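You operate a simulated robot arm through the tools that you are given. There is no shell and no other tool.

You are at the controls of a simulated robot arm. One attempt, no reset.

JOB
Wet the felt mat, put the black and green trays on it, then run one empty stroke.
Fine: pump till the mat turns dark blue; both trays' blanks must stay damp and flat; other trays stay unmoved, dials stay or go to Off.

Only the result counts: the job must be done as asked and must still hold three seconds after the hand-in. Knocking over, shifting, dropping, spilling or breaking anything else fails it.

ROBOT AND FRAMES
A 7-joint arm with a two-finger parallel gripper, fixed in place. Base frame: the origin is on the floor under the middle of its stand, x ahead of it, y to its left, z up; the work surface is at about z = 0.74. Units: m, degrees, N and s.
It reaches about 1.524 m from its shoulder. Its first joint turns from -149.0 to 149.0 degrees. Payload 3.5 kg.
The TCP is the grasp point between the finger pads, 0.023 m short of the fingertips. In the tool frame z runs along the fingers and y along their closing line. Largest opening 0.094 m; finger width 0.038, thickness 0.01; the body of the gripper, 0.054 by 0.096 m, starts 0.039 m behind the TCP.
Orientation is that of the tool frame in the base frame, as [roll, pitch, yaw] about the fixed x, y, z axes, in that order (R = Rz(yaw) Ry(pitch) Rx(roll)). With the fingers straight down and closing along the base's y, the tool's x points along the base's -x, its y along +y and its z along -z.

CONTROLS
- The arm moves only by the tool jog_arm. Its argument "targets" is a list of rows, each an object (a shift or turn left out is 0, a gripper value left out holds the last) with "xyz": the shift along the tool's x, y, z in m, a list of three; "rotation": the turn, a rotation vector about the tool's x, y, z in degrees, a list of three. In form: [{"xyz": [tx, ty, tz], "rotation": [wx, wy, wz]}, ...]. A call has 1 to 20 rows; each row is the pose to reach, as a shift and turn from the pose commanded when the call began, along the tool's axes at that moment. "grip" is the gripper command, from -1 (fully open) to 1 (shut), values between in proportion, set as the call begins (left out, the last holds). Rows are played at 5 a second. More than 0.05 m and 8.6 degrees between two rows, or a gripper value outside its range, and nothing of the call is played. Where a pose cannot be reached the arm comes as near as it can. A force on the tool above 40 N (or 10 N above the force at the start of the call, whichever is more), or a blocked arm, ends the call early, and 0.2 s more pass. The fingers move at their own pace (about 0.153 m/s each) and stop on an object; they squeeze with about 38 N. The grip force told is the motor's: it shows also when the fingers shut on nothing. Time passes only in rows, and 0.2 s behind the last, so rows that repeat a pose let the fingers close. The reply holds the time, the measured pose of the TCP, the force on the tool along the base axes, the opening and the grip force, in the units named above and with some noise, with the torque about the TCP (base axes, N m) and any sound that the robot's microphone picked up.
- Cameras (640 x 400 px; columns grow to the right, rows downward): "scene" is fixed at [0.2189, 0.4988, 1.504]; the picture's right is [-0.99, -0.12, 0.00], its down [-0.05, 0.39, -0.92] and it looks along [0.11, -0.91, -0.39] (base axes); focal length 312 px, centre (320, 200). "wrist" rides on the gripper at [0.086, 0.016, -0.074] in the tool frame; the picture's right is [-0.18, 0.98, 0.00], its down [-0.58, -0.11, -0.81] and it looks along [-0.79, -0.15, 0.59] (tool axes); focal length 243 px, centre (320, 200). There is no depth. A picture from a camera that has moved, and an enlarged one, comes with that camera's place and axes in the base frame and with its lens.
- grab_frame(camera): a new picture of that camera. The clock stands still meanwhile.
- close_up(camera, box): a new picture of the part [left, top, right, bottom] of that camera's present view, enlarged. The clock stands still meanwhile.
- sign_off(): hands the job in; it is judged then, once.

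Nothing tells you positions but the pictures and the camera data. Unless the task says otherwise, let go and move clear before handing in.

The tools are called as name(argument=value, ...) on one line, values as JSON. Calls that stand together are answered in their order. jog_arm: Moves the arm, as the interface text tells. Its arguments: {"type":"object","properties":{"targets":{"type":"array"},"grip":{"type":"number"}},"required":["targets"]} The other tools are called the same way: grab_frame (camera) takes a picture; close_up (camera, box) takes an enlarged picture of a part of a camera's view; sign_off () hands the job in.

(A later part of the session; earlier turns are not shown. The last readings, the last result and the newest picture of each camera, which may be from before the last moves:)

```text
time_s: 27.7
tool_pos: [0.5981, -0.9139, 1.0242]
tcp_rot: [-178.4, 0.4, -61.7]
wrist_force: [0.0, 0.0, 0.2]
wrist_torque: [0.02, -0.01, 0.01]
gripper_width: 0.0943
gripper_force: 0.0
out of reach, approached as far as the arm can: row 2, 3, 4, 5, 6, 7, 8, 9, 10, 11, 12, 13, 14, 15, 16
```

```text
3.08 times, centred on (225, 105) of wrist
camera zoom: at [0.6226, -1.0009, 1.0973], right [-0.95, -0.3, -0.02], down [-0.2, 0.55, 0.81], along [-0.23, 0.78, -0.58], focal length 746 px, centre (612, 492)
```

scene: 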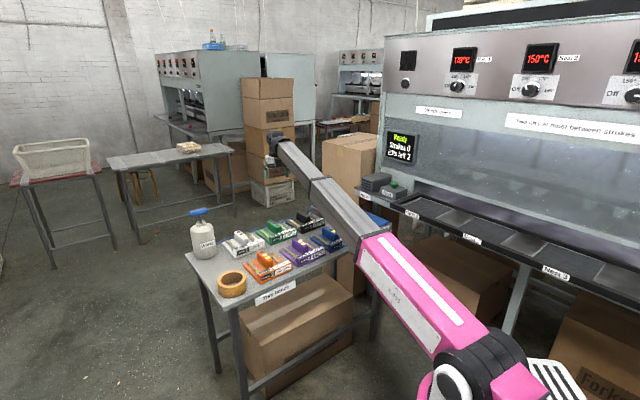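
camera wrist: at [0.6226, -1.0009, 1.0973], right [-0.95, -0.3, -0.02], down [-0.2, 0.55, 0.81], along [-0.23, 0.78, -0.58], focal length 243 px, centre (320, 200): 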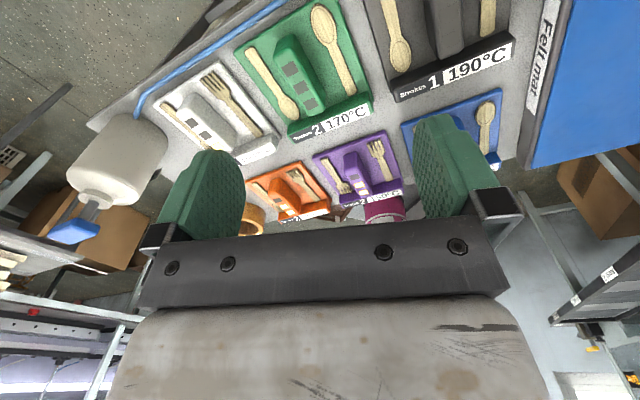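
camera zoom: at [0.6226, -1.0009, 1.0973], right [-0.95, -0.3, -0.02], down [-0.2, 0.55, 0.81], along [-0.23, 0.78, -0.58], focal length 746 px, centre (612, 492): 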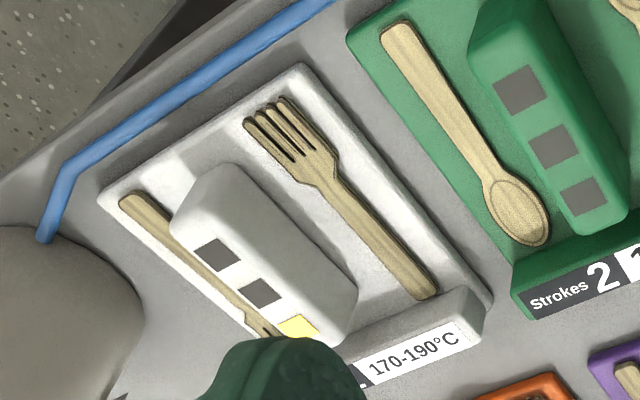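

The arm's boom looks straight and telescopic. At yaw -45° the wrist roll runs out, and at high positions the camera meets the rising boom on the other side. Each block is about 9 cm long, so it must be gripped across its narrow side, and I'll come in from yaw 135° with the hand low, where the boom is level. First I turn back to a comfortable yaw.

jog_arm(targets=[{"rotation": [0, 0, 8]}, {"rotation": [0, 0, 16]}, {"rotation": [0, 0, 24]}, {"rotation": [0, 0, 32]}, {"rotation": [0, 0, 40]}, {"rotation": [0, 0, 48]}, {"rotation": [0, 0, 56]}, {"rotation": [0, 0, 64]}, {"rotation": [0, 0, 72]}, {"rotation": [0, 0, 80]}, {"rotation": [0, 0, 88]}, {"rotation": [0, 0, 90]}, {"rotation": [0, 0, 90]}])

grab_frame(camera="wrist")

close_up(camera="scene", box=[220, 120, 400, 260])

```text
time_s: 30.5
tool_pos: [0.5958, -0.9126, 1.0247]
tcp_rot: [179.6, 1.5, -151.7]
wrist_force: [0.0, 0.6, 0.1]
wrist_torque: [0.01, -0.01, -0.02]
gripper_width: 0.094
gripper_force: 0.1
```

```text
taken
camera wrist: at [0.5115, -0.9422, 1.0968], right [-0.3, 0.95, 0.01], down [0.55, 0.16, 0.82], along [0.78, 0.26, -0.57], focal length 243 px, centre (320, 200)
```

wrist: 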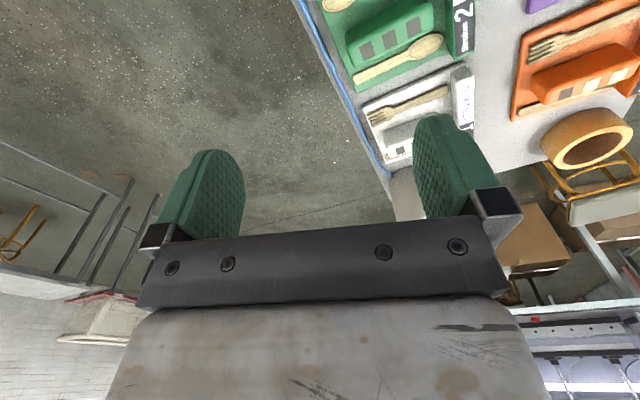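

```text
2.86 times, centred on (310, 190) of scene
camera zoom: at [0.2189, 0.4988, 1.504], right [-0.99, -0.12, 0.0], down [-0.05, 0.39, -0.92], along [0.11, -0.91, -0.39], focal length 891 px, centre (349, 229)
```

zoom: 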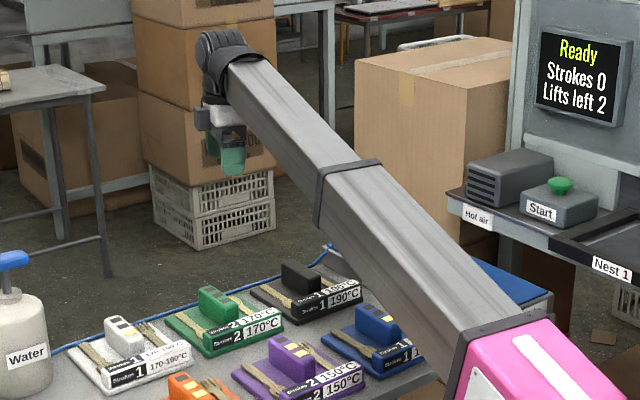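

The commanded pose follows what the arm reached. Now I level the hand and move it low over the black tray at this yaw, still well above the blocks.

jog_arm(targets=[{"xyz": [0.043, -0.004, 0], "rotation": [0.4, 1.5, 0]}, {"xyz": [0.086, -0.008, 0], "rotation": [0.4, 1.5, 0]}, {"xyz": [0.13, -0.011, 0], "rotation": [0.4, 1.5, 0]}, {"xyz": [0.13, -0.011, 0.04], "rotation": [0.4, 1.5, 0]}, {"xyz": [0.13, -0.011, 0.075], "rotation": [0.4, 1.5, 0]}, {"xyz": [0.13, -0.011, 0.075], "rotation": [0.4, 1.5, 0]}])

grab_frame(camera="wrist")

close_up(camera="scene", box=[240, 130, 400, 260])

```text
time_s: 31.9
tool_pos: [0.4902, -0.9825, 0.9467]
tcp_rot: [180.0, 0.0, -151.8]
wrist_force: [-0.6, -0.4, -1.1]
wrist_torque: [-0.01, 0.0, 0.01]
gripper_width: 0.0938
gripper_force: 0.0
```

```text
taken
camera wrist: at [0.4061, -1.011, 1.0205], right [-0.3, 0.95, 0.0], down [0.56, 0.18, 0.81], along [0.77, 0.25, -0.59], focal length 243 px, centre (320, 200)
```

wrist: 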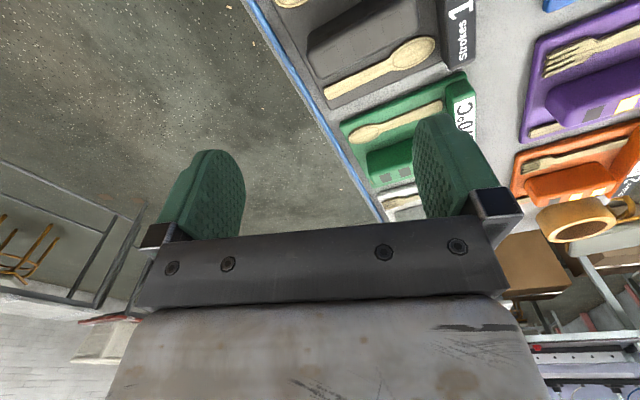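

```text
3.08 times, centred on (320, 195) of scene
camera zoom: at [0.2189, 0.4988, 1.504], right [-0.99, -0.12, 0.0], down [-0.05, 0.39, -0.92], along [0.11, -0.91, -0.39], focal length 960 px, centre (320, 215)
```

zoom: 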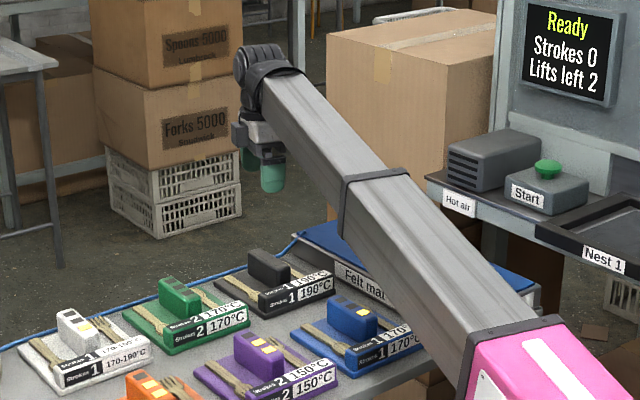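

I'm hovering level over the black tray with the fingers about 12 cm above the block. A close-up will give the block's exact place and angle.

close_up(camera="wrist", box=[270, 0, 490, 130])

close_up(camera="scene", box=[285, 200, 345, 240])

```text
2.91 times, centred on (380, 65) of wrist
camera zoom: at [0.4061, -1.011, 1.0205], right [-0.3, 0.95, 0.0], down [0.56, 0.18, 0.81], along [0.77, 0.25, -0.59], focal length 706 px, centre (146, 593)
```

zoom: 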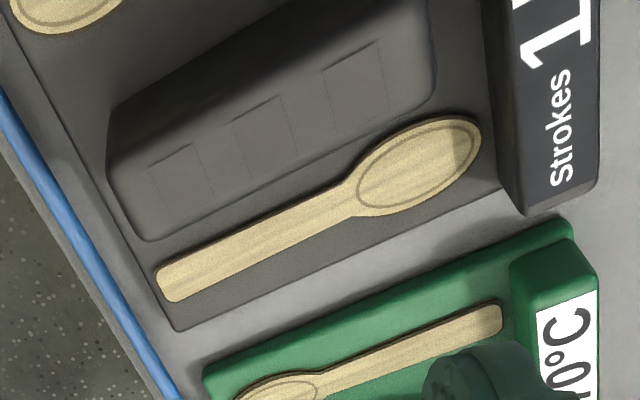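

```text
10.00 times, centred on (315, 220) of scene
camera zoom: at [0.2189, 0.4988, 1.504], right [-0.99, -0.12, 0.0], down [-0.05, 0.39, -0.92], along [0.11, -0.91, -0.39], focal length 3118 px, centre (370, 0)
```

zoom: 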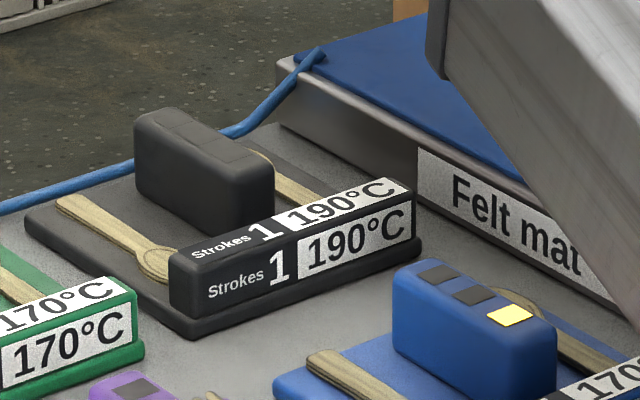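

Block dimensions: about 3 cm wide, 9 cm long, top at z≈0.797, centred at (0.477,-0.952). The cutlery lies about 4–5 cm to either side, so the fingers go down at around 6 cm opening. I now turn toward yaw 135° with a 15° outward tilt to clear the boom.

jog_arm(targets=[{"xyz": [0, 0.003, 0.001], "rotation": [0.958, -1.29, 7.28]}, {"xyz": [-0.0005, 0.0066, 0.0024], "rotation": [1.92, -2.58, 14.55]}, {"xyz": [-0.001, 0.01, 0.0036], "rotation": [2.87, -3.87, 21.83]}, {"xyz": [-0.0012, 0.0132, 0.0048], "rotation": [3.83, -5.16, 29.1]}, {"xyz": [-0.0015, 0.0165, 0.006], "rotation": [4.79, -6.45, 36.38]}, {"xyz": [-0.0018, 0.02, 0.0072], "rotation": [5.75, -7.74, 43.66]}, {"xyz": [-0.002, 0.0232, 0.0084], "rotation": [6.71, -9.03, 50.93]}, {"xyz": [-0.0024, 0.0265, 0.0096], "rotation": [7.66, -10.32, 58.2]}], grip=-0.3)

grab_frame(camera="wrist")

close_up(camera="scene", box=[240, 130, 400, 260])

```text
time_s: 33.7
tool_pos: [0.4781, -0.9581, 0.936]
tcp_rot: [-178.4, 12.2, 149.8]
wrist_force: [-0.2, -0.2, -0.2]
wrist_torque: [-0.01, 0.0, 0.04]
gripper_width: 0.0611
gripper_force: 0.0
```

```text
taken
camera wrist: at [0.4013, -0.8934, 0.9905], right [0.65, 0.76, 0.01], down [0.3, -0.27, 0.91], along [0.7, -0.59, -0.41], focal length 243 px, centre (320, 200)
```

wrist: 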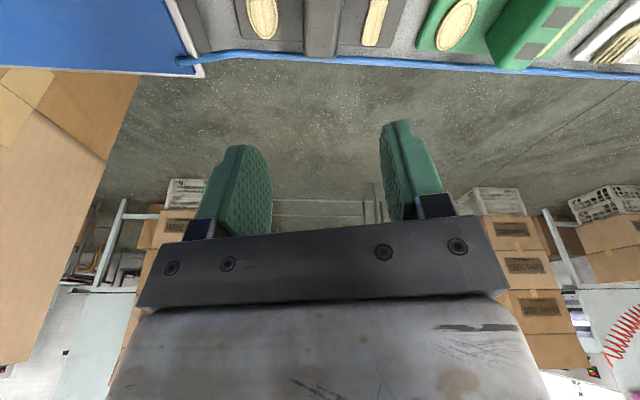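

```text
3.08 times, centred on (320, 195) of scene
camera zoom: at [0.2189, 0.4988, 1.504], right [-0.99, -0.12, 0.0], down [-0.05, 0.39, -0.92], along [0.11, -0.91, -0.39], focal length 960 px, centre (320, 215)
```

zoom: 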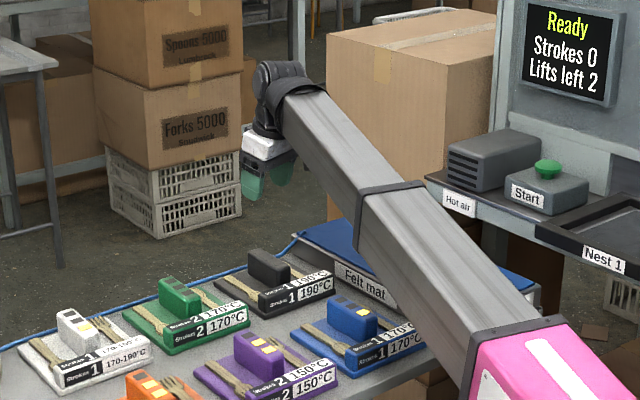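

No contact this time: the tilt and lower height clear the boom. I'll finish the last 15° of the turn gently.

jog_arm(targets=[{"rotation": [0.48, -0.65, 3.64]}, {"rotation": [0.96, -1.29, 7.28]}, {"rotation": [1.44, -1.94, 10.9]}, {"rotation": [1.92, -2.58, 14.55]}, {"rotation": [1.92, -2.58, 14.55]}])

grab_frame(camera="wrist")

close_up(camera="scene", box=[240, 130, 400, 260])

```text
time_s: 34.9
tool_pos: [0.479, -0.9582, 0.9363]
tcp_rot: [-179.9, 15.1, 135.2]
wrist_force: [-0.2, -0.1, 0.2]
wrist_torque: [0.02, 0.0, -0.01]
gripper_width: 0.0611
gripper_force: 0.0
```

```text
taken
camera wrist: at [0.4173, -0.8758, 0.9861], right [0.82, 0.57, 0.05], down [0.17, -0.33, 0.93], along [0.55, -0.75, -0.37], focal length 243 px, centre (320, 200)
```

wrist: 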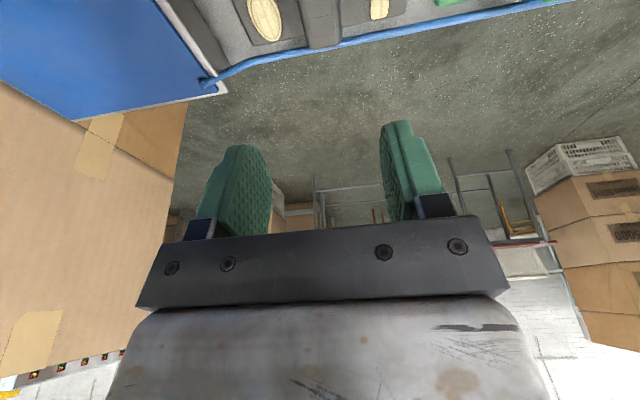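

```text
3.08 times, centred on (320, 195) of scene
camera zoom: at [0.2189, 0.4988, 1.504], right [-0.99, -0.12, 0.0], down [-0.05, 0.39, -0.92], along [0.11, -0.91, -0.39], focal length 960 px, centre (320, 215)
```

zoom: 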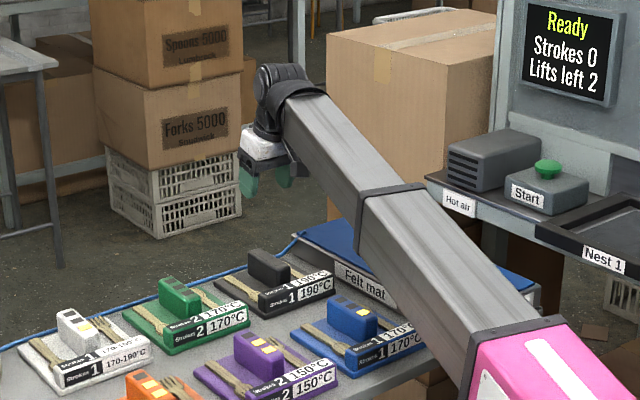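

The hand is at yaw 135°, tilted 15°, with nothing touching and its closing line along the bench. I'll lower to just above the black block and check alignment before straddling it.

jog_arm(targets=[{"xyz": [0.0053, 0.0033, -0.0014]}, {"xyz": [0.0145, 0.0033, 0.033]}, {"xyz": [0.0237, 0.0033, 0.067]}, {"xyz": [0.0328, 0.0033, 0.1012]}, {"xyz": [0.0328, 0.0033, 0.1012]}])

grab_frame(camera="wrist")

close_up(camera="scene", box=[270, 170, 350, 240])

```text
time_s: 36.1
tool_pos: [0.4781, -0.9509, 0.8302]
tcp_rot: [180.0, 15.0, 135.1]
wrist_force: [-0.7, 0.1, -0.6]
wrist_torque: [0.03, 0.0, 0.0]
gripper_width: 0.061
gripper_force: 0.0
```

```text
taken
camera wrist: at [0.4159, -0.8684, 0.88], right [0.82, 0.57, 0.05], down [0.17, -0.33, 0.93], along [0.55, -0.75, -0.37], focal length 243 px, centre (320, 200)
```

wrist: 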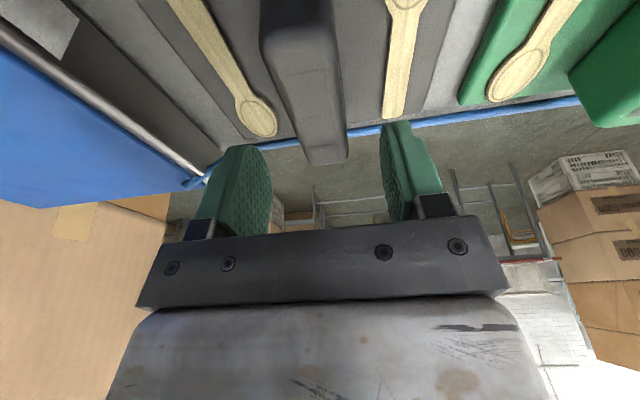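

```text
5.71 times, centred on (310, 205) of scene
camera zoom: at [0.2189, 0.4988, 1.504], right [-0.99, -0.12, 0.0], down [-0.05, 0.39, -0.92], along [0.11, -0.91, -0.39], focal length 1782 px, centre (377, 171)
```

zoom: 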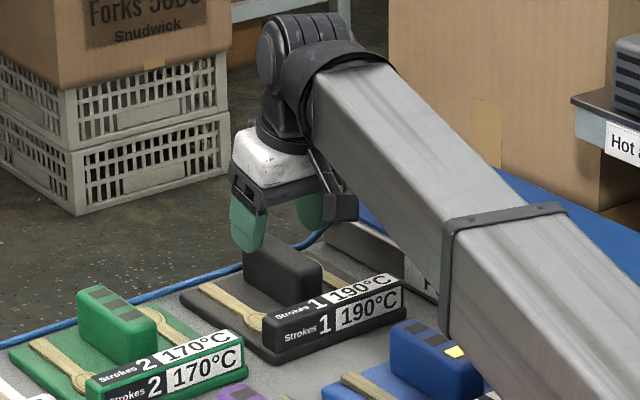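

The block sits centred between the fingers to within a couple of millimetres, and the cutlery lies outside them. I'll descend to the grasp height.

jog_arm(targets=[{"xyz": [0.0036, 0, 0.0133]}, {"xyz": [0.0071, 0, 0.0266]}, {"xyz": [0.0107, 0, 0.0398]}, {"xyz": [0.0107, 0, 0.0398]}])

grab_frame(camera="wrist")

close_up(camera="scene", box=[270, 170, 350, 240])

```text
time_s: 37.1
tool_pos: [0.4772, -0.9512, 0.7894]
tcp_rot: [180.0, 15.0, 135.2]
wrist_force: [0.2, -0.1, -0.1]
wrist_torque: [-0.03, -0.01, 0.0]
gripper_width: 0.0614
gripper_force: 0.1
```

```text
taken
camera wrist: at [0.4157, -0.8697, 0.8391], right [0.82, 0.57, 0.05], down [0.17, -0.33, 0.93], along [0.55, -0.75, -0.37], focal length 243 px, centre (320, 200)
```

wrist: 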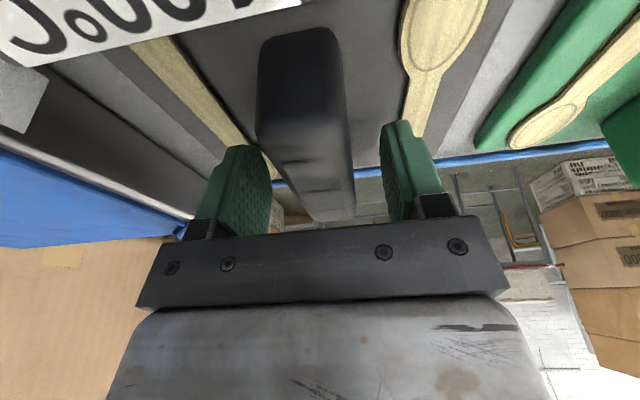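

```text
5.71 times, centred on (310, 205) of scene
camera zoom: at [0.2189, 0.4988, 1.504], right [-0.99, -0.12, 0.0], down [-0.05, 0.39, -0.92], along [0.11, -0.91, -0.39], focal length 1782 px, centre (377, 171)
```

zoom: 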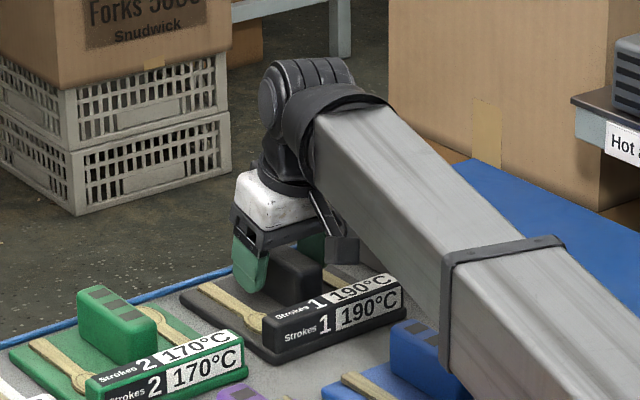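

Both fingers straddle the block and nothing is touched. Closing now.

jog_arm(targets=[{"xyz": [0, 0, 0]}, {"xyz": [0, 0, 0]}, {"xyz": [0, 0, 0]}, {"xyz": [0, 0, 0]}], grip=1)

grab_frame(camera="wrist")

```text
time_s: 38.1
tool_pos: [0.4781, -0.9522, 0.7901]
tcp_rot: [180.0, 15.0, 135.1]
wrist_force: [0.2, 0.7, 1.2]
wrist_torque: [0.06, -0.02, -0.17]
gripper_width: 0.03
gripper_force: 38.4
```

```text
taken
camera wrist: at [0.4157, -0.8697, 0.8392], right [0.82, 0.57, 0.05], down [0.17, -0.33, 0.93], along [0.55, -0.75, -0.37], focal length 243 px, centre (320, 200)
```

wrist: 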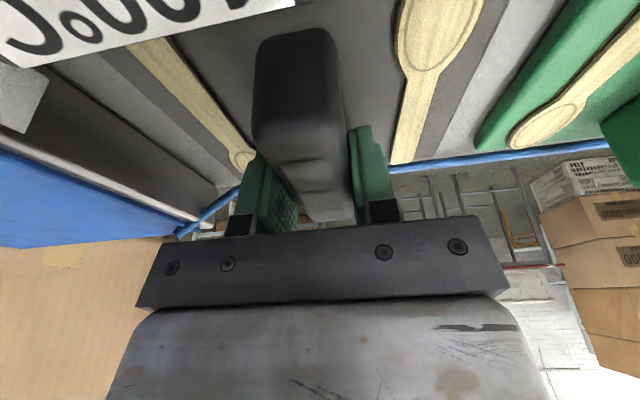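

The block is gripped at 3.0 cm. I'll lift straight up slowly, keeping the attitude, and check that the tray hangs level with its cutlery in place.

jog_arm(targets=[{"xyz": [-0.0013, 0, -0.0048]}, {"xyz": [-0.0039, 0, -0.0145]}, {"xyz": [-0.0078, 0, -0.029]}, {"xyz": [-0.0129, 0, -0.0483]}, {"xyz": [-0.0181, 0, -0.0676]}, {"xyz": [-0.0233, 0, -0.0869]}, {"xyz": [-0.0233, 0, -0.0869]}])

grab_frame(camera="wrist")

close_up(camera="scene", box=[250, 130, 430, 250])

```text
time_s: 39.7
tool_pos: [0.4773, -0.9515, 0.8792]
tcp_rot: [-180.0, 14.9, 135.1]
wrist_force: [-0.5, 0.0, -3.0]
wrist_torque: [-0.04, -0.04, 0.01]
gripper_width: 0.0298
gripper_force: 37.9
```

```text
taken
camera wrist: at [0.4156, -0.8689, 0.9293], right [0.82, 0.57, 0.05], down [0.17, -0.33, 0.93], along [0.55, -0.75, -0.37], focal length 243 px, centre (320, 200)
```

wrist: 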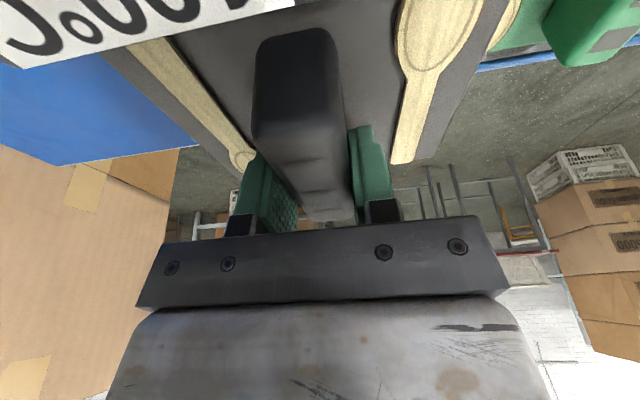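

```text
3.33 times, centred on (340, 190) of scene
camera zoom: at [0.2189, 0.4988, 1.504], right [-0.99, -0.12, 0.0], down [-0.05, 0.39, -0.92], along [0.11, -0.91, -0.39], focal length 1040 px, centre (253, 233)
```

zoom: 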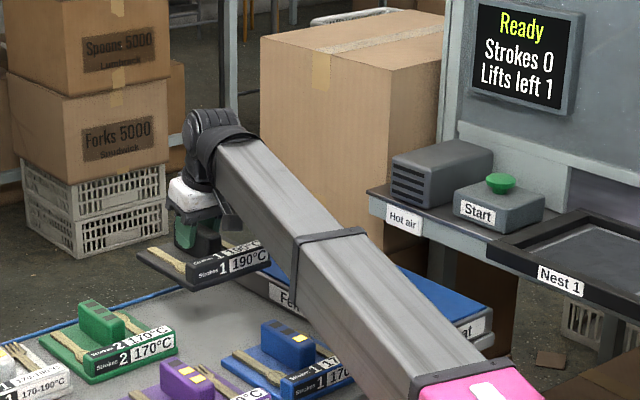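

The tray hangs level and the display shows one lift left, so each lift counts. Matching the nest labels between two views puts the press front at about u = -0.62 and the ledge with the hot-air vent at u < -0.65, just beside the mat and 10 cm higher. The path over the mat is therefore clear, and I'll carry black along the bench to above the mat's back half.

jog_arm(targets=[{"xyz": [0.0006, -0.02, -0.0002]}, {"xyz": [0.0012, -0.05, -0.0003]}, {"xyz": [0.0018, -0.08, -0.0005]}, {"xyz": [0.0024, -0.11, -0.0007]}, {"xyz": [0.003, -0.14, -0.0008]}, {"xyz": [0.0036, -0.17, -0.001]}, {"xyz": [0.0042, -0.2, -0.0012]}, {"xyz": [0.0048, -0.224, -0.0013]}, {"xyz": [0.0048, -0.224, -0.0013]}])

grab_frame(camera="wrist")

close_up(camera="scene", box=[260, 140, 440, 260])

```text
time_s: 41.7
tool_pos: [0.3151, -1.1063, 0.8795]
tcp_rot: [180.0, 15.0, 135.3]
wrist_force: [-0.9, 0.1, -2.3]
wrist_torque: [-0.09, -0.07, 0.0]
gripper_width: 0.0299
gripper_force: 38.5
```

```text
taken
camera wrist: at [0.2533, -1.0248, 0.9288], right [0.82, 0.57, 0.05], down [0.17, -0.33, 0.93], along [0.55, -0.75, -0.37], focal length 243 px, centre (320, 200)
```

wrist: 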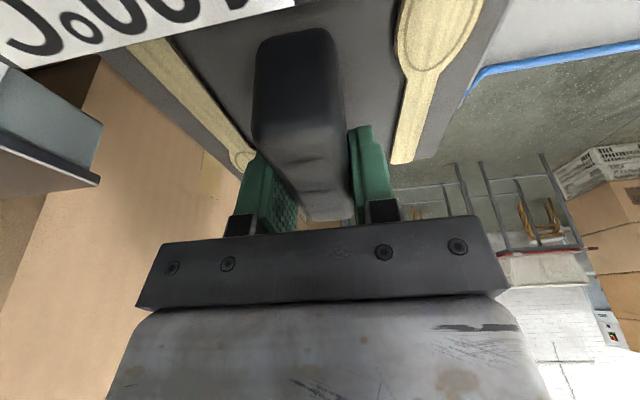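

```text
3.33 times, centred on (350, 200) of scene
camera zoom: at [0.2189, 0.4988, 1.504], right [-0.99, -0.12, 0.0], down [-0.05, 0.39, -0.92], along [0.11, -0.91, -0.39], focal length 1040 px, centre (220, 200)
```

zoom: 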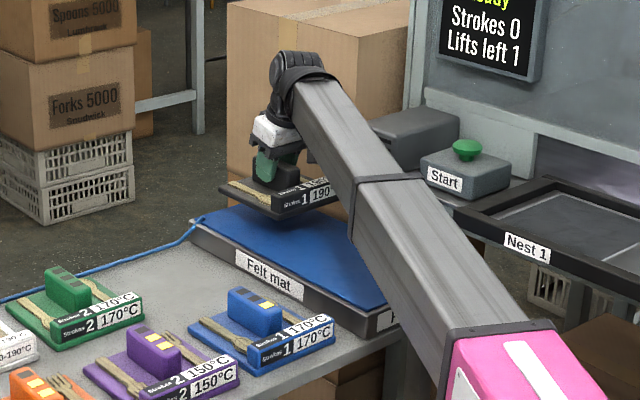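

The black tray is over the back half of the mat, level, with the ledge clear to its side at z≈0.86. I'll lower it, slowly at the end, and watch for touchdown force.

jog_arm(targets=[{"xyz": [0.0039, 0, 0.0145]}, {"xyz": [0.0078, 0, 0.029]}, {"xyz": [0.0104, 0, 0.0386]}, {"xyz": [0.0114, 0, 0.0425]}, {"xyz": [0.0119, 0, 0.0444]}, {"xyz": [0.0124, 0, 0.0464]}, {"xyz": [0.0124, 0, 0.0464]}])

close_up(camera="scene", box=[290, 160, 390, 230])

```text
time_s: 43.3
tool_pos: [0.3156, -1.1063, 0.8345]
tcp_rot: [-179.9, 15.3, 135.2]
wrist_force: [0.4, -3.1, 36.8]
wrist_torque: [0.6, 0.36, 0.09]
gripper_width: 0.0302
gripper_force: 38.1
```

```text
5.71 times, centred on (340, 195) of scene
camera zoom: at [0.2189, 0.4988, 1.504], right [-0.99, -0.12, 0.0], down [-0.05, 0.39, -0.92], along [0.11, -0.91, -0.39], focal length 1782 px, centre (206, 229)
```

zoom: 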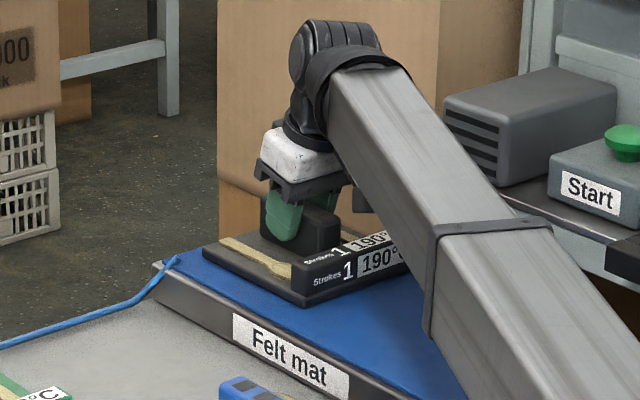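

Touchdown: about 37 N up at TCP z≈0.834, so the tray sits on the mat. I'll back off a few millimetres to relieve the load, then open only partly so the fingers stay off the cutlery.

jog_arm(targets=[{"xyz": [-0.0005, 0, -0.0019]}, {"xyz": [-0.0008, 0, -0.0029]}, {"xyz": [-0.0008, 0, -0.0029]}])

```text
time_s: 44.1
tool_pos: [0.3165, -1.1075, 0.8347]
tcp_rot: [179.9, 15.0, 135.2]
wrist_force: [1.4, -3.9, 16.3]
wrist_torque: [-0.85, -0.81, 0.01]
gripper_width: 0.0297
gripper_force: 38.2
```

jog_arm(targets=[{"xyz": [-0.0003, 0, -0.001]}, {"xyz": [-0.0005, 0, -0.0019]}, {"xyz": [-0.0005, 0, -0.0019]}])

```text
time_s: 44.9
tool_pos: [0.3151, -1.1066, 0.8349]
tcp_rot: [180.0, 14.9, 135.1]
wrist_force: [-0.7, 0.4, -2.9]
wrist_torque: [-0.04, -0.02, 0.0]
gripper_width: 0.0297
gripper_force: 38.1
```

The load is gone and the tray's weight just hangs again, within a millimetre of the mat. I'll ease down a touch and open.

jog_arm(targets=[{"xyz": [0.0003, 0, 0.001]}, {"xyz": [0.0004, 0, 0.0015]}, {"xyz": [0.0004, 0, 0.0015]}])

jog_arm(targets=[{"xyz": [0, 0, 0]}, {"xyz": [0, 0, 0]}, {"xyz": [0, 0, 0]}], grip=-0.25)

grab_frame(camera="wrist")

close_up(camera="scene", box=[290, 130, 430, 230])

```text
time_s: 45.7
tool_pos: [0.3157, -1.1076, 0.8353]
tcp_rot: [180.0, 15.0, 135.1]
wrist_force: [-1.3, -1.1, -2.7]
wrist_torque: [-0.03, -0.03, -0.01]
gripper_width: 0.0297
gripper_force: 38.4
```

```text
time_s: 46.5
tool_pos: [0.3143, -1.1081, 0.8348]
tcp_rot: [-179.9, 15.0, 135.1]
wrist_force: [-0.1, -0.1, 0.1]
wrist_torque: [0.01, 0.01, -0.01]
gripper_width: 0.0587
gripper_force: 0.1
```

```text
taken
camera wrist: at [0.254, -1.0246, 0.8843], right [0.82, 0.57, 0.05], down [0.17, -0.33, 0.93], along [0.55, -0.75, -0.37], focal length 243 px, centre (320, 200)
```

wrist: 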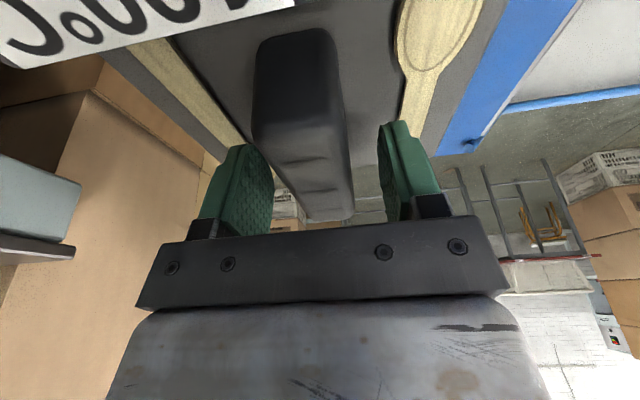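

```text
4.00 times, centred on (360, 180) of scene
camera zoom: at [0.2189, 0.4988, 1.504], right [-0.99, -0.12, 0.0], down [-0.05, 0.39, -0.92], along [0.11, -0.91, -0.39], focal length 1247 px, centre (160, 280)
```

zoom: 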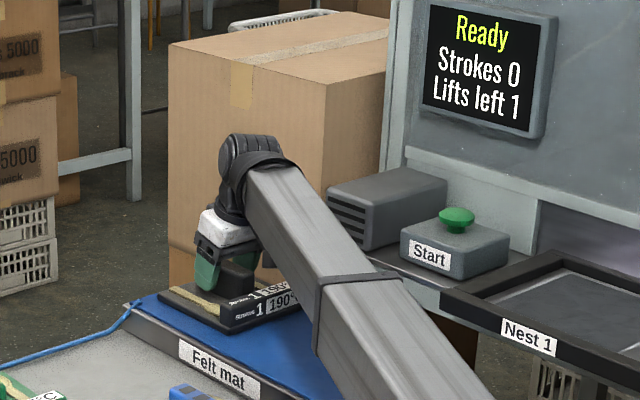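

The black tray is resting on the mat and released, and the display still shows one lift left. I'll rise straight up, then fly along the row to hover over the green tray, estimated at (0.604,-0.825).

jog_arm(targets=[{"xyz": [-0.0052, 0, -0.0193]}, {"xyz": [-0.0129, 0, -0.0483]}, {"xyz": [-0.0233, 0, -0.0869]}, {"xyz": [-0.0272, 0, -0.1014]}, {"xyz": [-0.0275, 0.045, -0.1013]}, {"xyz": [-0.0279, 0.09, -0.1011]}, {"xyz": [-0.0283, 0.135, -0.101]}, {"xyz": [-0.0287, 0.18, -0.1009]}, {"xyz": [-0.0291, 0.225, -0.1008]}, {"xyz": [-0.0295, 0.27, -0.1007]}, {"xyz": [-0.0299, 0.315, -0.1006]}, {"xyz": [-0.0303, 0.36, -0.1005]}, {"xyz": [-0.0307, 0.39, -0.1004]}, {"xyz": [-0.0316, 0.4038, -0.1002]}, {"xyz": [-0.0316, 0.4038, -0.1002]}])

grab_frame(camera="wrist")

grab_frame(camera="scene")

close_up(camera="scene", box=[290, 160, 390, 230])

```text
time_s: 49.7
tool_pos: [0.6055, -0.824, 0.9398]
tcp_rot: [180.0, 15.0, 135.1]
wrist_force: [1.0, -0.1, -0.3]
wrist_torque: [0.0, 0.0, -0.01]
gripper_width: 0.0587
gripper_force: 0.0
```

```text
taken
camera wrist: at [0.5429, -0.7413, 0.9897], right [0.82, 0.57, 0.05], down [0.17, -0.33, 0.93], along [0.55, -0.75, -0.37], focal length 243 px, centre (320, 200)
```

wrist: 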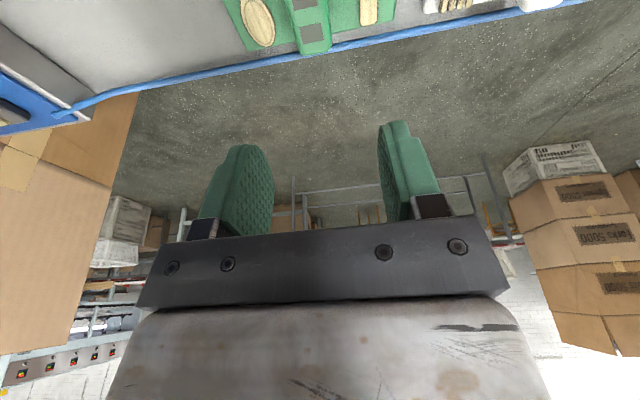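

```text
taken
```

scene: 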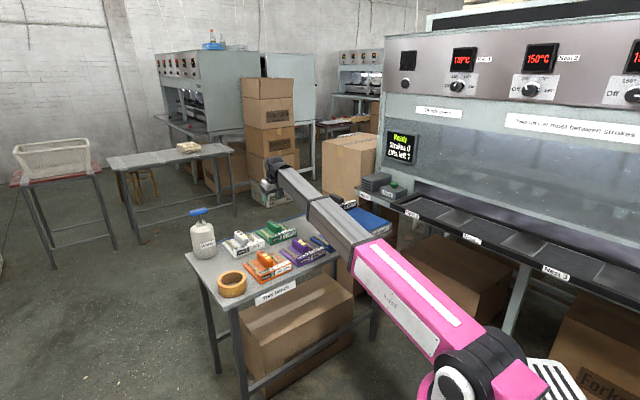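

```text
5.71 times, centred on (340, 195) of scene
camera zoom: at [0.2189, 0.4988, 1.504], right [-0.99, -0.12, 0.0], down [-0.05, 0.39, -0.92], along [0.11, -0.91, -0.39], focal length 1782 px, centre (206, 229)
```

zoom: 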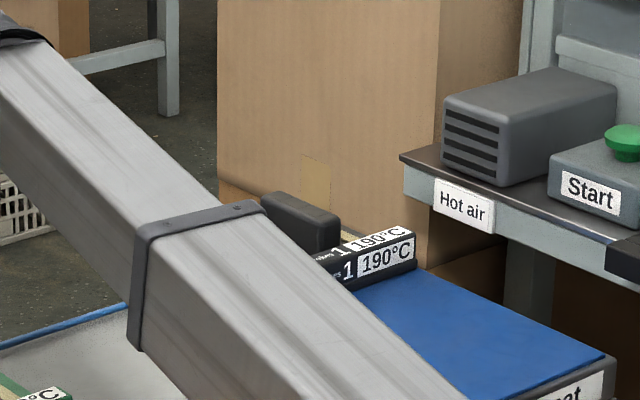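

The hand is over the green tray with the boom clear, and the black tray sits squarely on the mat's back half. A close-up will confirm the alignment with the green block.

close_up(camera="wrist", box=[220, 0, 420, 70])

close_up(camera="scene", box=[240, 160, 320, 250])

```text
3.20 times, centred on (320, 35) of wrist
camera zoom: at [0.5429, -0.7413, 0.9897], right [0.82, 0.57, 0.05], down [0.17, -0.33, 0.93], along [0.55, -0.75, -0.37], focal length 776 px, centre (320, 728)
```

zoom: 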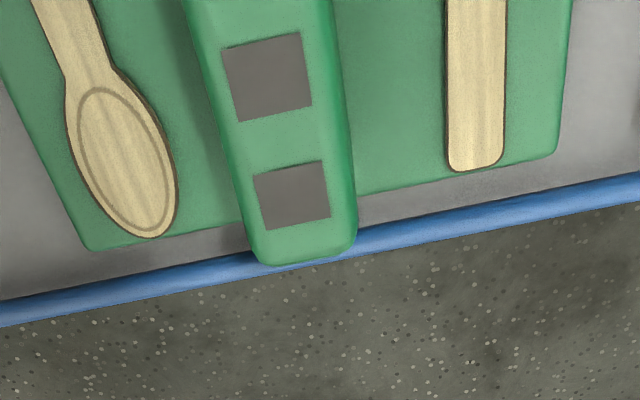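

```text
4.44 times, centred on (280, 205) of scene
camera zoom: at [0.2189, 0.4988, 1.504], right [-0.99, -0.12, 0.0], down [-0.05, 0.39, -0.92], along [0.11, -0.91, -0.39], focal length 1386 px, centre (498, 178)
```

zoom: 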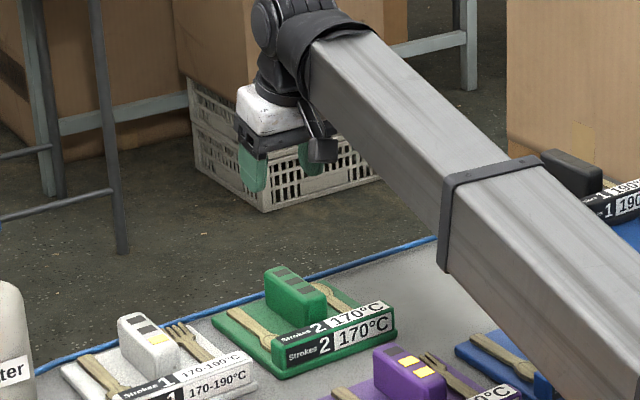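

The green block is about 4 mm off toward the mat. I'll correct that while descending to just above the block.

jog_arm(targets=[{"xyz": [0.0095, -0.0015, 0.0354]}, {"xyz": [0.019, -0.003, 0.0708]}, {"xyz": [0.0285, -0.004, 0.1062]}, {"xyz": [0.0285, -0.004, 0.1062]}])

grab_frame(camera="wrist")

```text
time_s: 50.7
tool_pos: [0.6001, -0.8276, 0.8291]
tcp_rot: [-180.0, 15.0, 135.1]
wrist_force: [-0.8, 0.2, -0.2]
wrist_torque: [0.02, -0.03, -0.01]
gripper_width: 0.059
gripper_force: 0.0
```

```text
taken
camera wrist: at [0.5398, -0.7451, 0.8788], right [0.82, 0.57, 0.05], down [0.17, -0.33, 0.93], along [0.55, -0.75, -0.37], focal length 243 px, centre (320, 200)
```

wrist: 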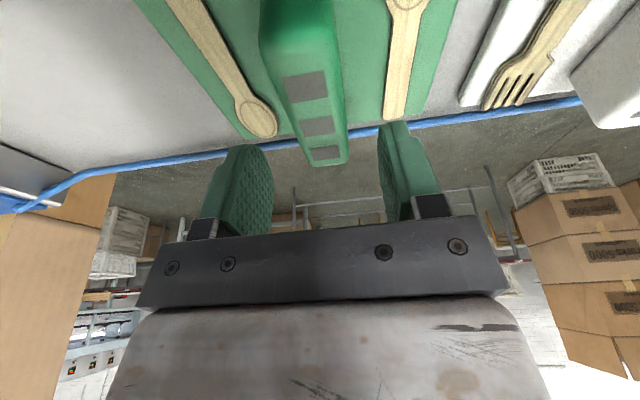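

The view matches the one I had over the black block, with the block centred. I'll descend to grasp height.

jog_arm(targets=[{"xyz": [0.0034, 0, 0.0128]}, {"xyz": [0.0068, 0, 0.0255]}, {"xyz": [0.0102, 0, 0.0382]}, {"xyz": [0.0102, 0, 0.0382]}])

grab_frame(camera="wrist")

close_up(camera="scene", box=[240, 180, 330, 250])

```text
time_s: 51.7
tool_pos: [0.6, -0.8277, 0.7909]
tcp_rot: [-180.0, 15.0, 135.1]
wrist_force: [-0.4, 0.0, -0.4]
wrist_torque: [-0.02, -0.01, -0.01]
gripper_width: 0.0588
gripper_force: 0.0
```

```text
taken
camera wrist: at [0.5392, -0.7449, 0.8395], right [0.82, 0.57, 0.05], down [0.17, -0.33, 0.93], along [0.55, -0.75, -0.37], focal length 243 px, centre (320, 200)
```

wrist: 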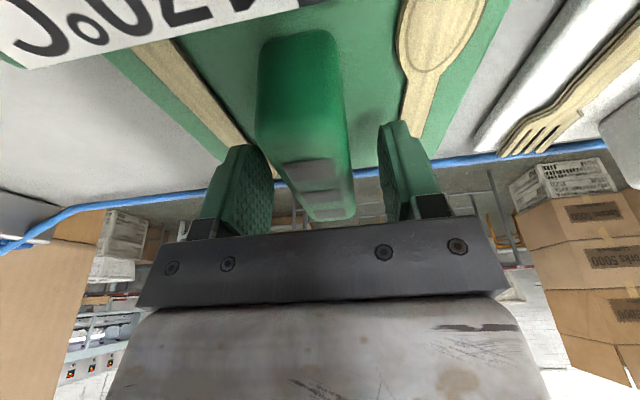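

```text
5.71 times, centred on (285, 215) of scene
camera zoom: at [0.2189, 0.4988, 1.504], right [-0.99, -0.12, 0.0], down [-0.05, 0.39, -0.92], along [0.11, -0.91, -0.39], focal length 1782 px, centre (520, 114)
```

zoom: 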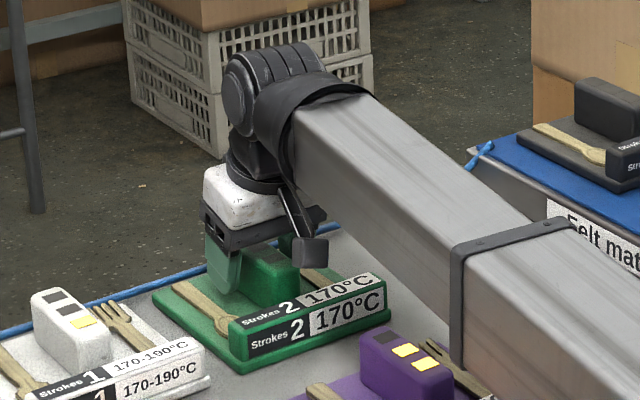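

Both fingers straddle the green block with the cutlery clear of them. Closing.

jog_arm(targets=[{"xyz": [0, 0, 0]}, {"xyz": [0, 0, 0]}, {"xyz": [0, 0, 0]}, {"xyz": [0, 0, 0]}], grip=1)

close_up(camera="scene", box=[290, 160, 390, 230])

```text
time_s: 52.7
tool_pos: [0.6008, -0.8271, 0.7908]
tcp_rot: [-179.9, 15.0, 135.1]
wrist_force: [-0.5, 1.4, 0.2]
wrist_torque: [-0.2, -0.11, -0.03]
gripper_width: 0.0297
gripper_force: 38.0
```

```text
5.71 times, centred on (340, 195) of scene
camera zoom: at [0.2189, 0.4988, 1.504], right [-0.99, -0.12, 0.0], down [-0.05, 0.39, -0.92], along [0.11, -0.91, -0.39], focal length 1782 px, centre (206, 229)
```

zoom: 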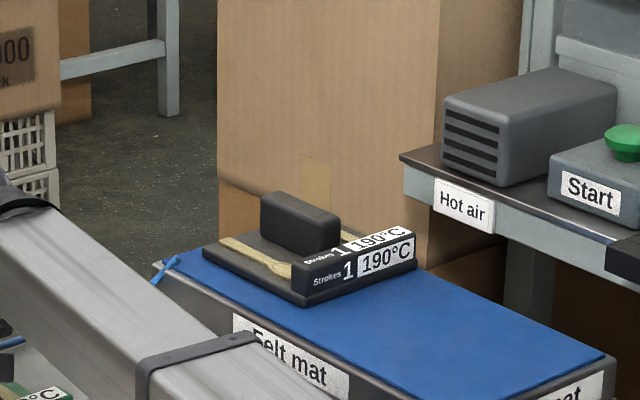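

Green is gripped at 3.0 cm, and the black tray rests squarely on the blue mat. Now the second lift, straight up and slow.

jog_arm(targets=[{"xyz": [-0.0013, 0, -0.0048]}, {"xyz": [-0.0039, 0, -0.0145]}, {"xyz": [-0.0078, 0, -0.029]}, {"xyz": [-0.0129, 0, -0.0483]}, {"xyz": [-0.0181, 0, -0.0676]}, {"xyz": [-0.0233, 0, -0.0869]}, {"xyz": [-0.0298, 0, -0.1111]}, {"xyz": [-0.0298, 0, -0.1111]}])

grab_frame(camera="wrist")

grab_frame(camera="scene")

```text
time_s: 54.5
tool_pos: [0.6016, -0.8265, 0.9054]
tcp_rot: [-180.0, 15.0, 135.1]
wrist_force: [0.6, 0.0, -4.5]
wrist_torque: [-0.06, -0.06, -0.01]
gripper_width: 0.0299
gripper_force: 38.0
```

```text
taken
camera wrist: at [0.5394, -0.7444, 0.9551], right [0.82, 0.57, 0.05], down [0.17, -0.33, 0.93], along [0.55, -0.75, -0.37], focal length 243 px, centre (320, 200)
```

wrist: 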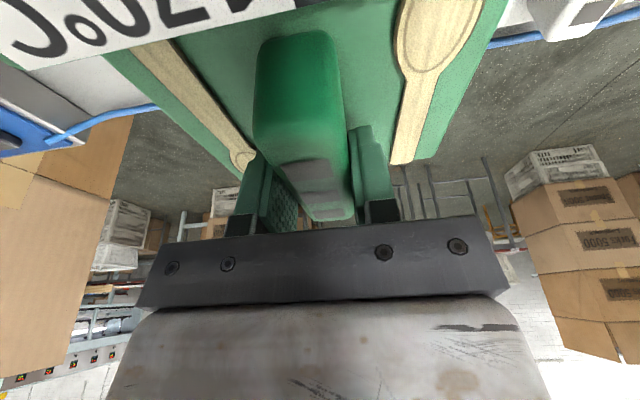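

```text
taken
```

scene: 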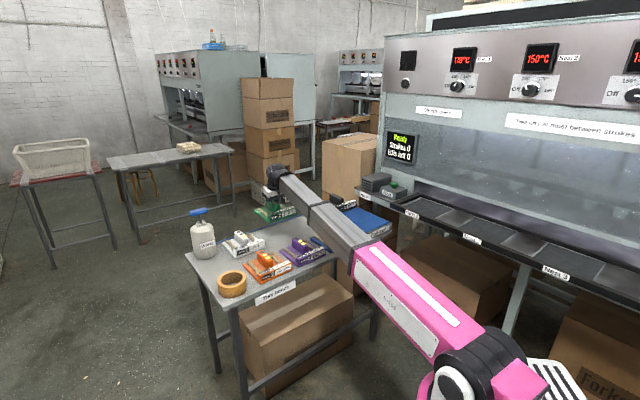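

The green tray is up and level, and both lifts are used. I'll carry it over the blue tray's back edge to the mat's front half, staying out of the line in front of the hot-air vent.

jog_arm(targets=[{"xyz": [0.0145, -0.018, -0.0039]}, {"xyz": [0.0386, -0.0482, -0.0104]}, {"xyz": [0.0644, -0.0803, -0.0173]}, {"xyz": [0.0902, -0.1125, -0.0242]}, {"xyz": [0.1159, -0.1446, -0.0311]}, {"xyz": [0.1417, -0.1767, -0.038]}, {"xyz": [0.1675, -0.2089, -0.0449]}, {"xyz": [0.1932, -0.241, -0.0518]}, {"xyz": [0.1932, -0.275, -0.0518]}, {"xyz": [0.1932, -0.305, -0.0518]}, {"xyz": [0.1932, -0.335, -0.0518]}, {"xyz": [0.1932, -0.365, -0.0518]}, {"xyz": [0.1932, -0.389, -0.0518]}, {"xyz": [0.1932, -0.389, -0.0518]}])

grab_frame(camera="wrist")

close_up(camera="scene", box=[280, 140, 440, 250])

```text
time_s: 57.5
tool_pos: [0.1855, -0.9624, 0.905]
tcp_rot: [180.0, 15.0, 135.2]
wrist_force: [-1.0, -0.1, -3.7]
wrist_torque: [-0.05, -0.04, -0.02]
gripper_width: 0.0297
gripper_force: 38.6
```

```text
taken
camera wrist: at [0.1232, -0.8797, 0.9544], right [0.82, 0.57, 0.05], down [0.17, -0.33, 0.93], along [0.55, -0.75, -0.37], focal length 243 px, centre (320, 200)
```

wrist: 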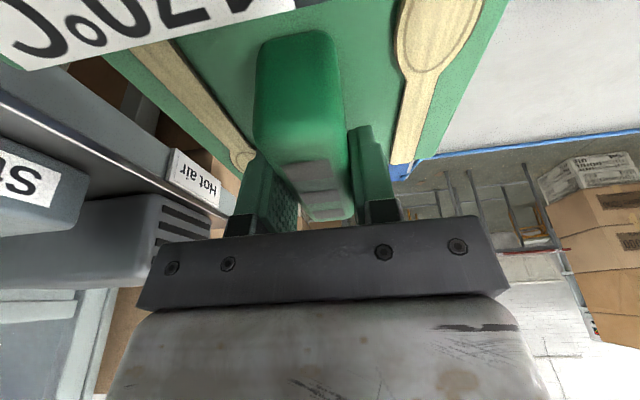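

```text
3.64 times, centred on (360, 195) of scene
camera zoom: at [0.2189, 0.4988, 1.504], right [-0.99, -0.12, 0.0], down [-0.05, 0.39, -0.92], along [0.11, -0.91, -0.39], focal length 1134 px, centre (174, 218)
```

zoom: 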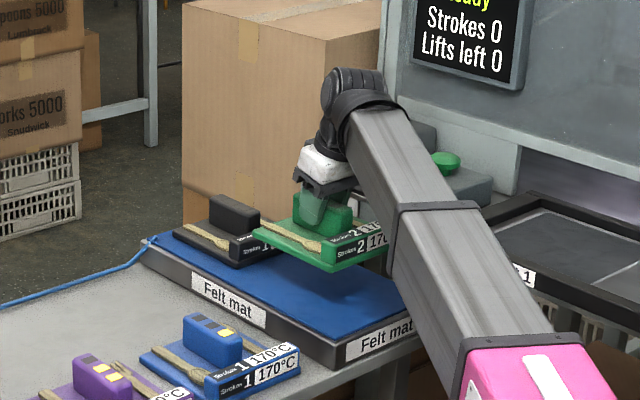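

Green is over the front half with a clear gap to black, and the ledge and vent lie well off to the side. Lowering now, very slowly near touchdown.

jog_arm(targets=[{"xyz": [0.0065, 0, 0.0241]}, {"xyz": [0.0122, 0, 0.0454]}, {"xyz": [0.0155, 0, 0.058]}, {"xyz": [0.0166, 0, 0.0618]}, {"xyz": [0.0171, 0, 0.0638]}, {"xyz": [0.0173, 0, 0.0647]}, {"xyz": [0.0176, 0, 0.0657]}, {"xyz": [0.0176, 0, 0.0657]}])

close_up(camera="scene", box=[310, 160, 410, 230])

```text
time_s: 59.3
tool_pos: [0.1847, -0.9625, 0.8365]
tcp_rot: [179.9, 15.0, 135.0]
wrist_force: [1.1, -0.2, -2.9]
wrist_torque: [-0.05, -0.04, 0.01]
gripper_width: 0.03
gripper_force: 37.8
```

```text
5.71 times, centred on (360, 195) of scene
camera zoom: at [0.2189, 0.4988, 1.504], right [-0.99, -0.12, 0.0], down [-0.05, 0.39, -0.92], along [0.11, -0.91, -0.39], focal length 1782 px, centre (91, 229)
```

zoom: 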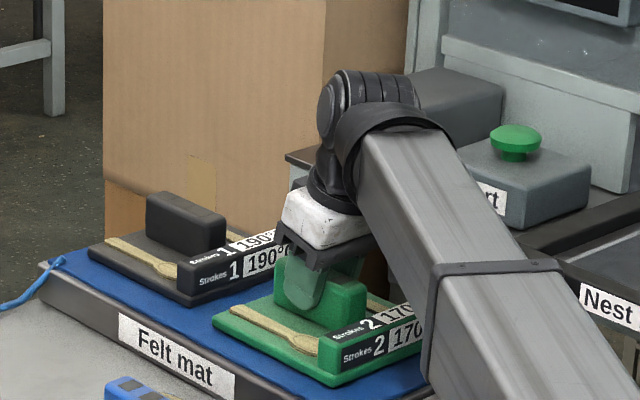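

It's within a millimetre or two of the mat. I'll ease it down in 1 mm steps.

jog_arm(targets=[{"xyz": [0.0003, 0, 0.001]}, {"xyz": [0.0005, 0, 0.0019]}, {"xyz": [0.0005, 0, 0.0019]}])

```text
time_s: 60.1
tool_pos: [0.1847, -0.9627, 0.8345]
tcp_rot: [-179.9, 15.0, 135.0]
wrist_force: [0.3, -0.1, -3.2]
wrist_torque: [-0.06, -0.04, -0.01]
gripper_width: 0.0301
gripper_force: 38.0
```

jog_arm(targets=[{"xyz": [0.0003, 0, 0.001]}, {"xyz": [0.0005, 0, 0.0019]}, {"xyz": [0.0005, 0, 0.0019]}])

```text
time_s: 60.9
tool_pos: [0.185, -0.9617, 0.8345]
tcp_rot: [-179.9, 15.1, 135.3]
wrist_force: [-0.9, -3.1, 28.0]
wrist_torque: [0.83, 0.68, 0.16]
gripper_width: 0.0299
gripper_force: 37.7
```

Touchdown with 28 N. I'll relieve it by 1.5 mm, then open partly.

jog_arm(targets=[{"xyz": [-0.0002, 0, -0.0008]}, {"xyz": [-0.0004, 0, -0.0014]}, {"xyz": [-0.0004, 0, -0.0014]}])

jog_arm(targets=[{"xyz": [0, 0, 0]}, {"xyz": [0, 0, 0]}, {"xyz": [0, 0, 0]}], grip=-0.25)

grab_frame(camera="wrist")

close_up(camera="scene", box=[310, 130, 450, 230])

```text
time_s: 61.7
tool_pos: [0.1843, -0.9621, 0.8352]
tcp_rot: [180.0, 15.0, 135.0]
wrist_force: [-2.7, -4.7, 17.8]
wrist_torque: [-0.81, -0.59, 0.07]
gripper_width: 0.0298
gripper_force: 38.0
```

```text
time_s: 62.5
tool_pos: [0.1847, -0.9619, 0.8344]
tcp_rot: [-180.0, 15.0, 135.1]
wrist_force: [-0.3, -0.3, -0.2]
wrist_torque: [-0.03, -0.02, 0.01]
gripper_width: 0.0588
gripper_force: 0.0
```

```text
taken
camera wrist: at [0.1231, -0.8792, 0.884], right [0.82, 0.57, 0.05], down [0.17, -0.33, 0.93], along [0.55, -0.75, -0.37], focal length 243 px, centre (320, 200)
```

wrist: 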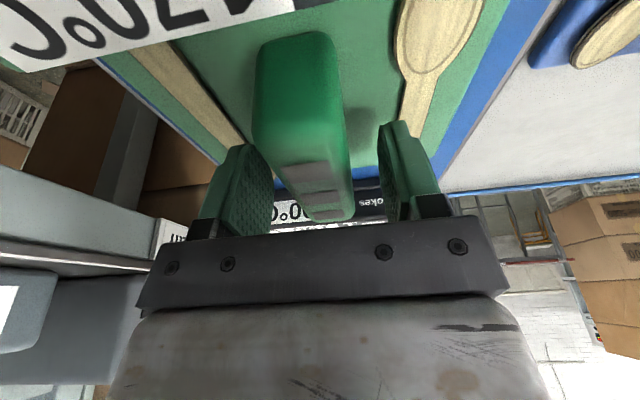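

```text
4.00 times, centred on (380, 180) of scene
camera zoom: at [0.2189, 0.4988, 1.504], right [-0.99, -0.12, 0.0], down [-0.05, 0.39, -0.92], along [0.11, -0.91, -0.39], focal length 1247 px, centre (80, 280)
```

zoom: 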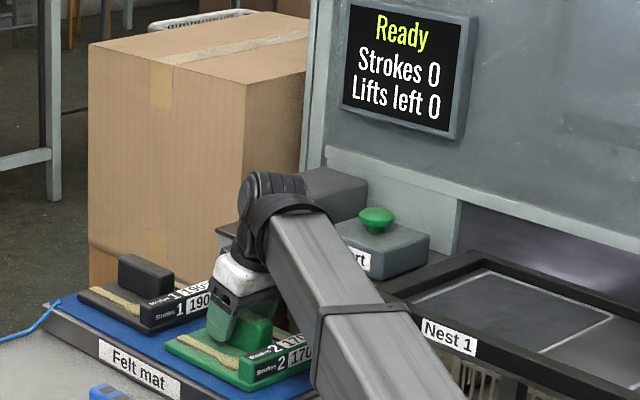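

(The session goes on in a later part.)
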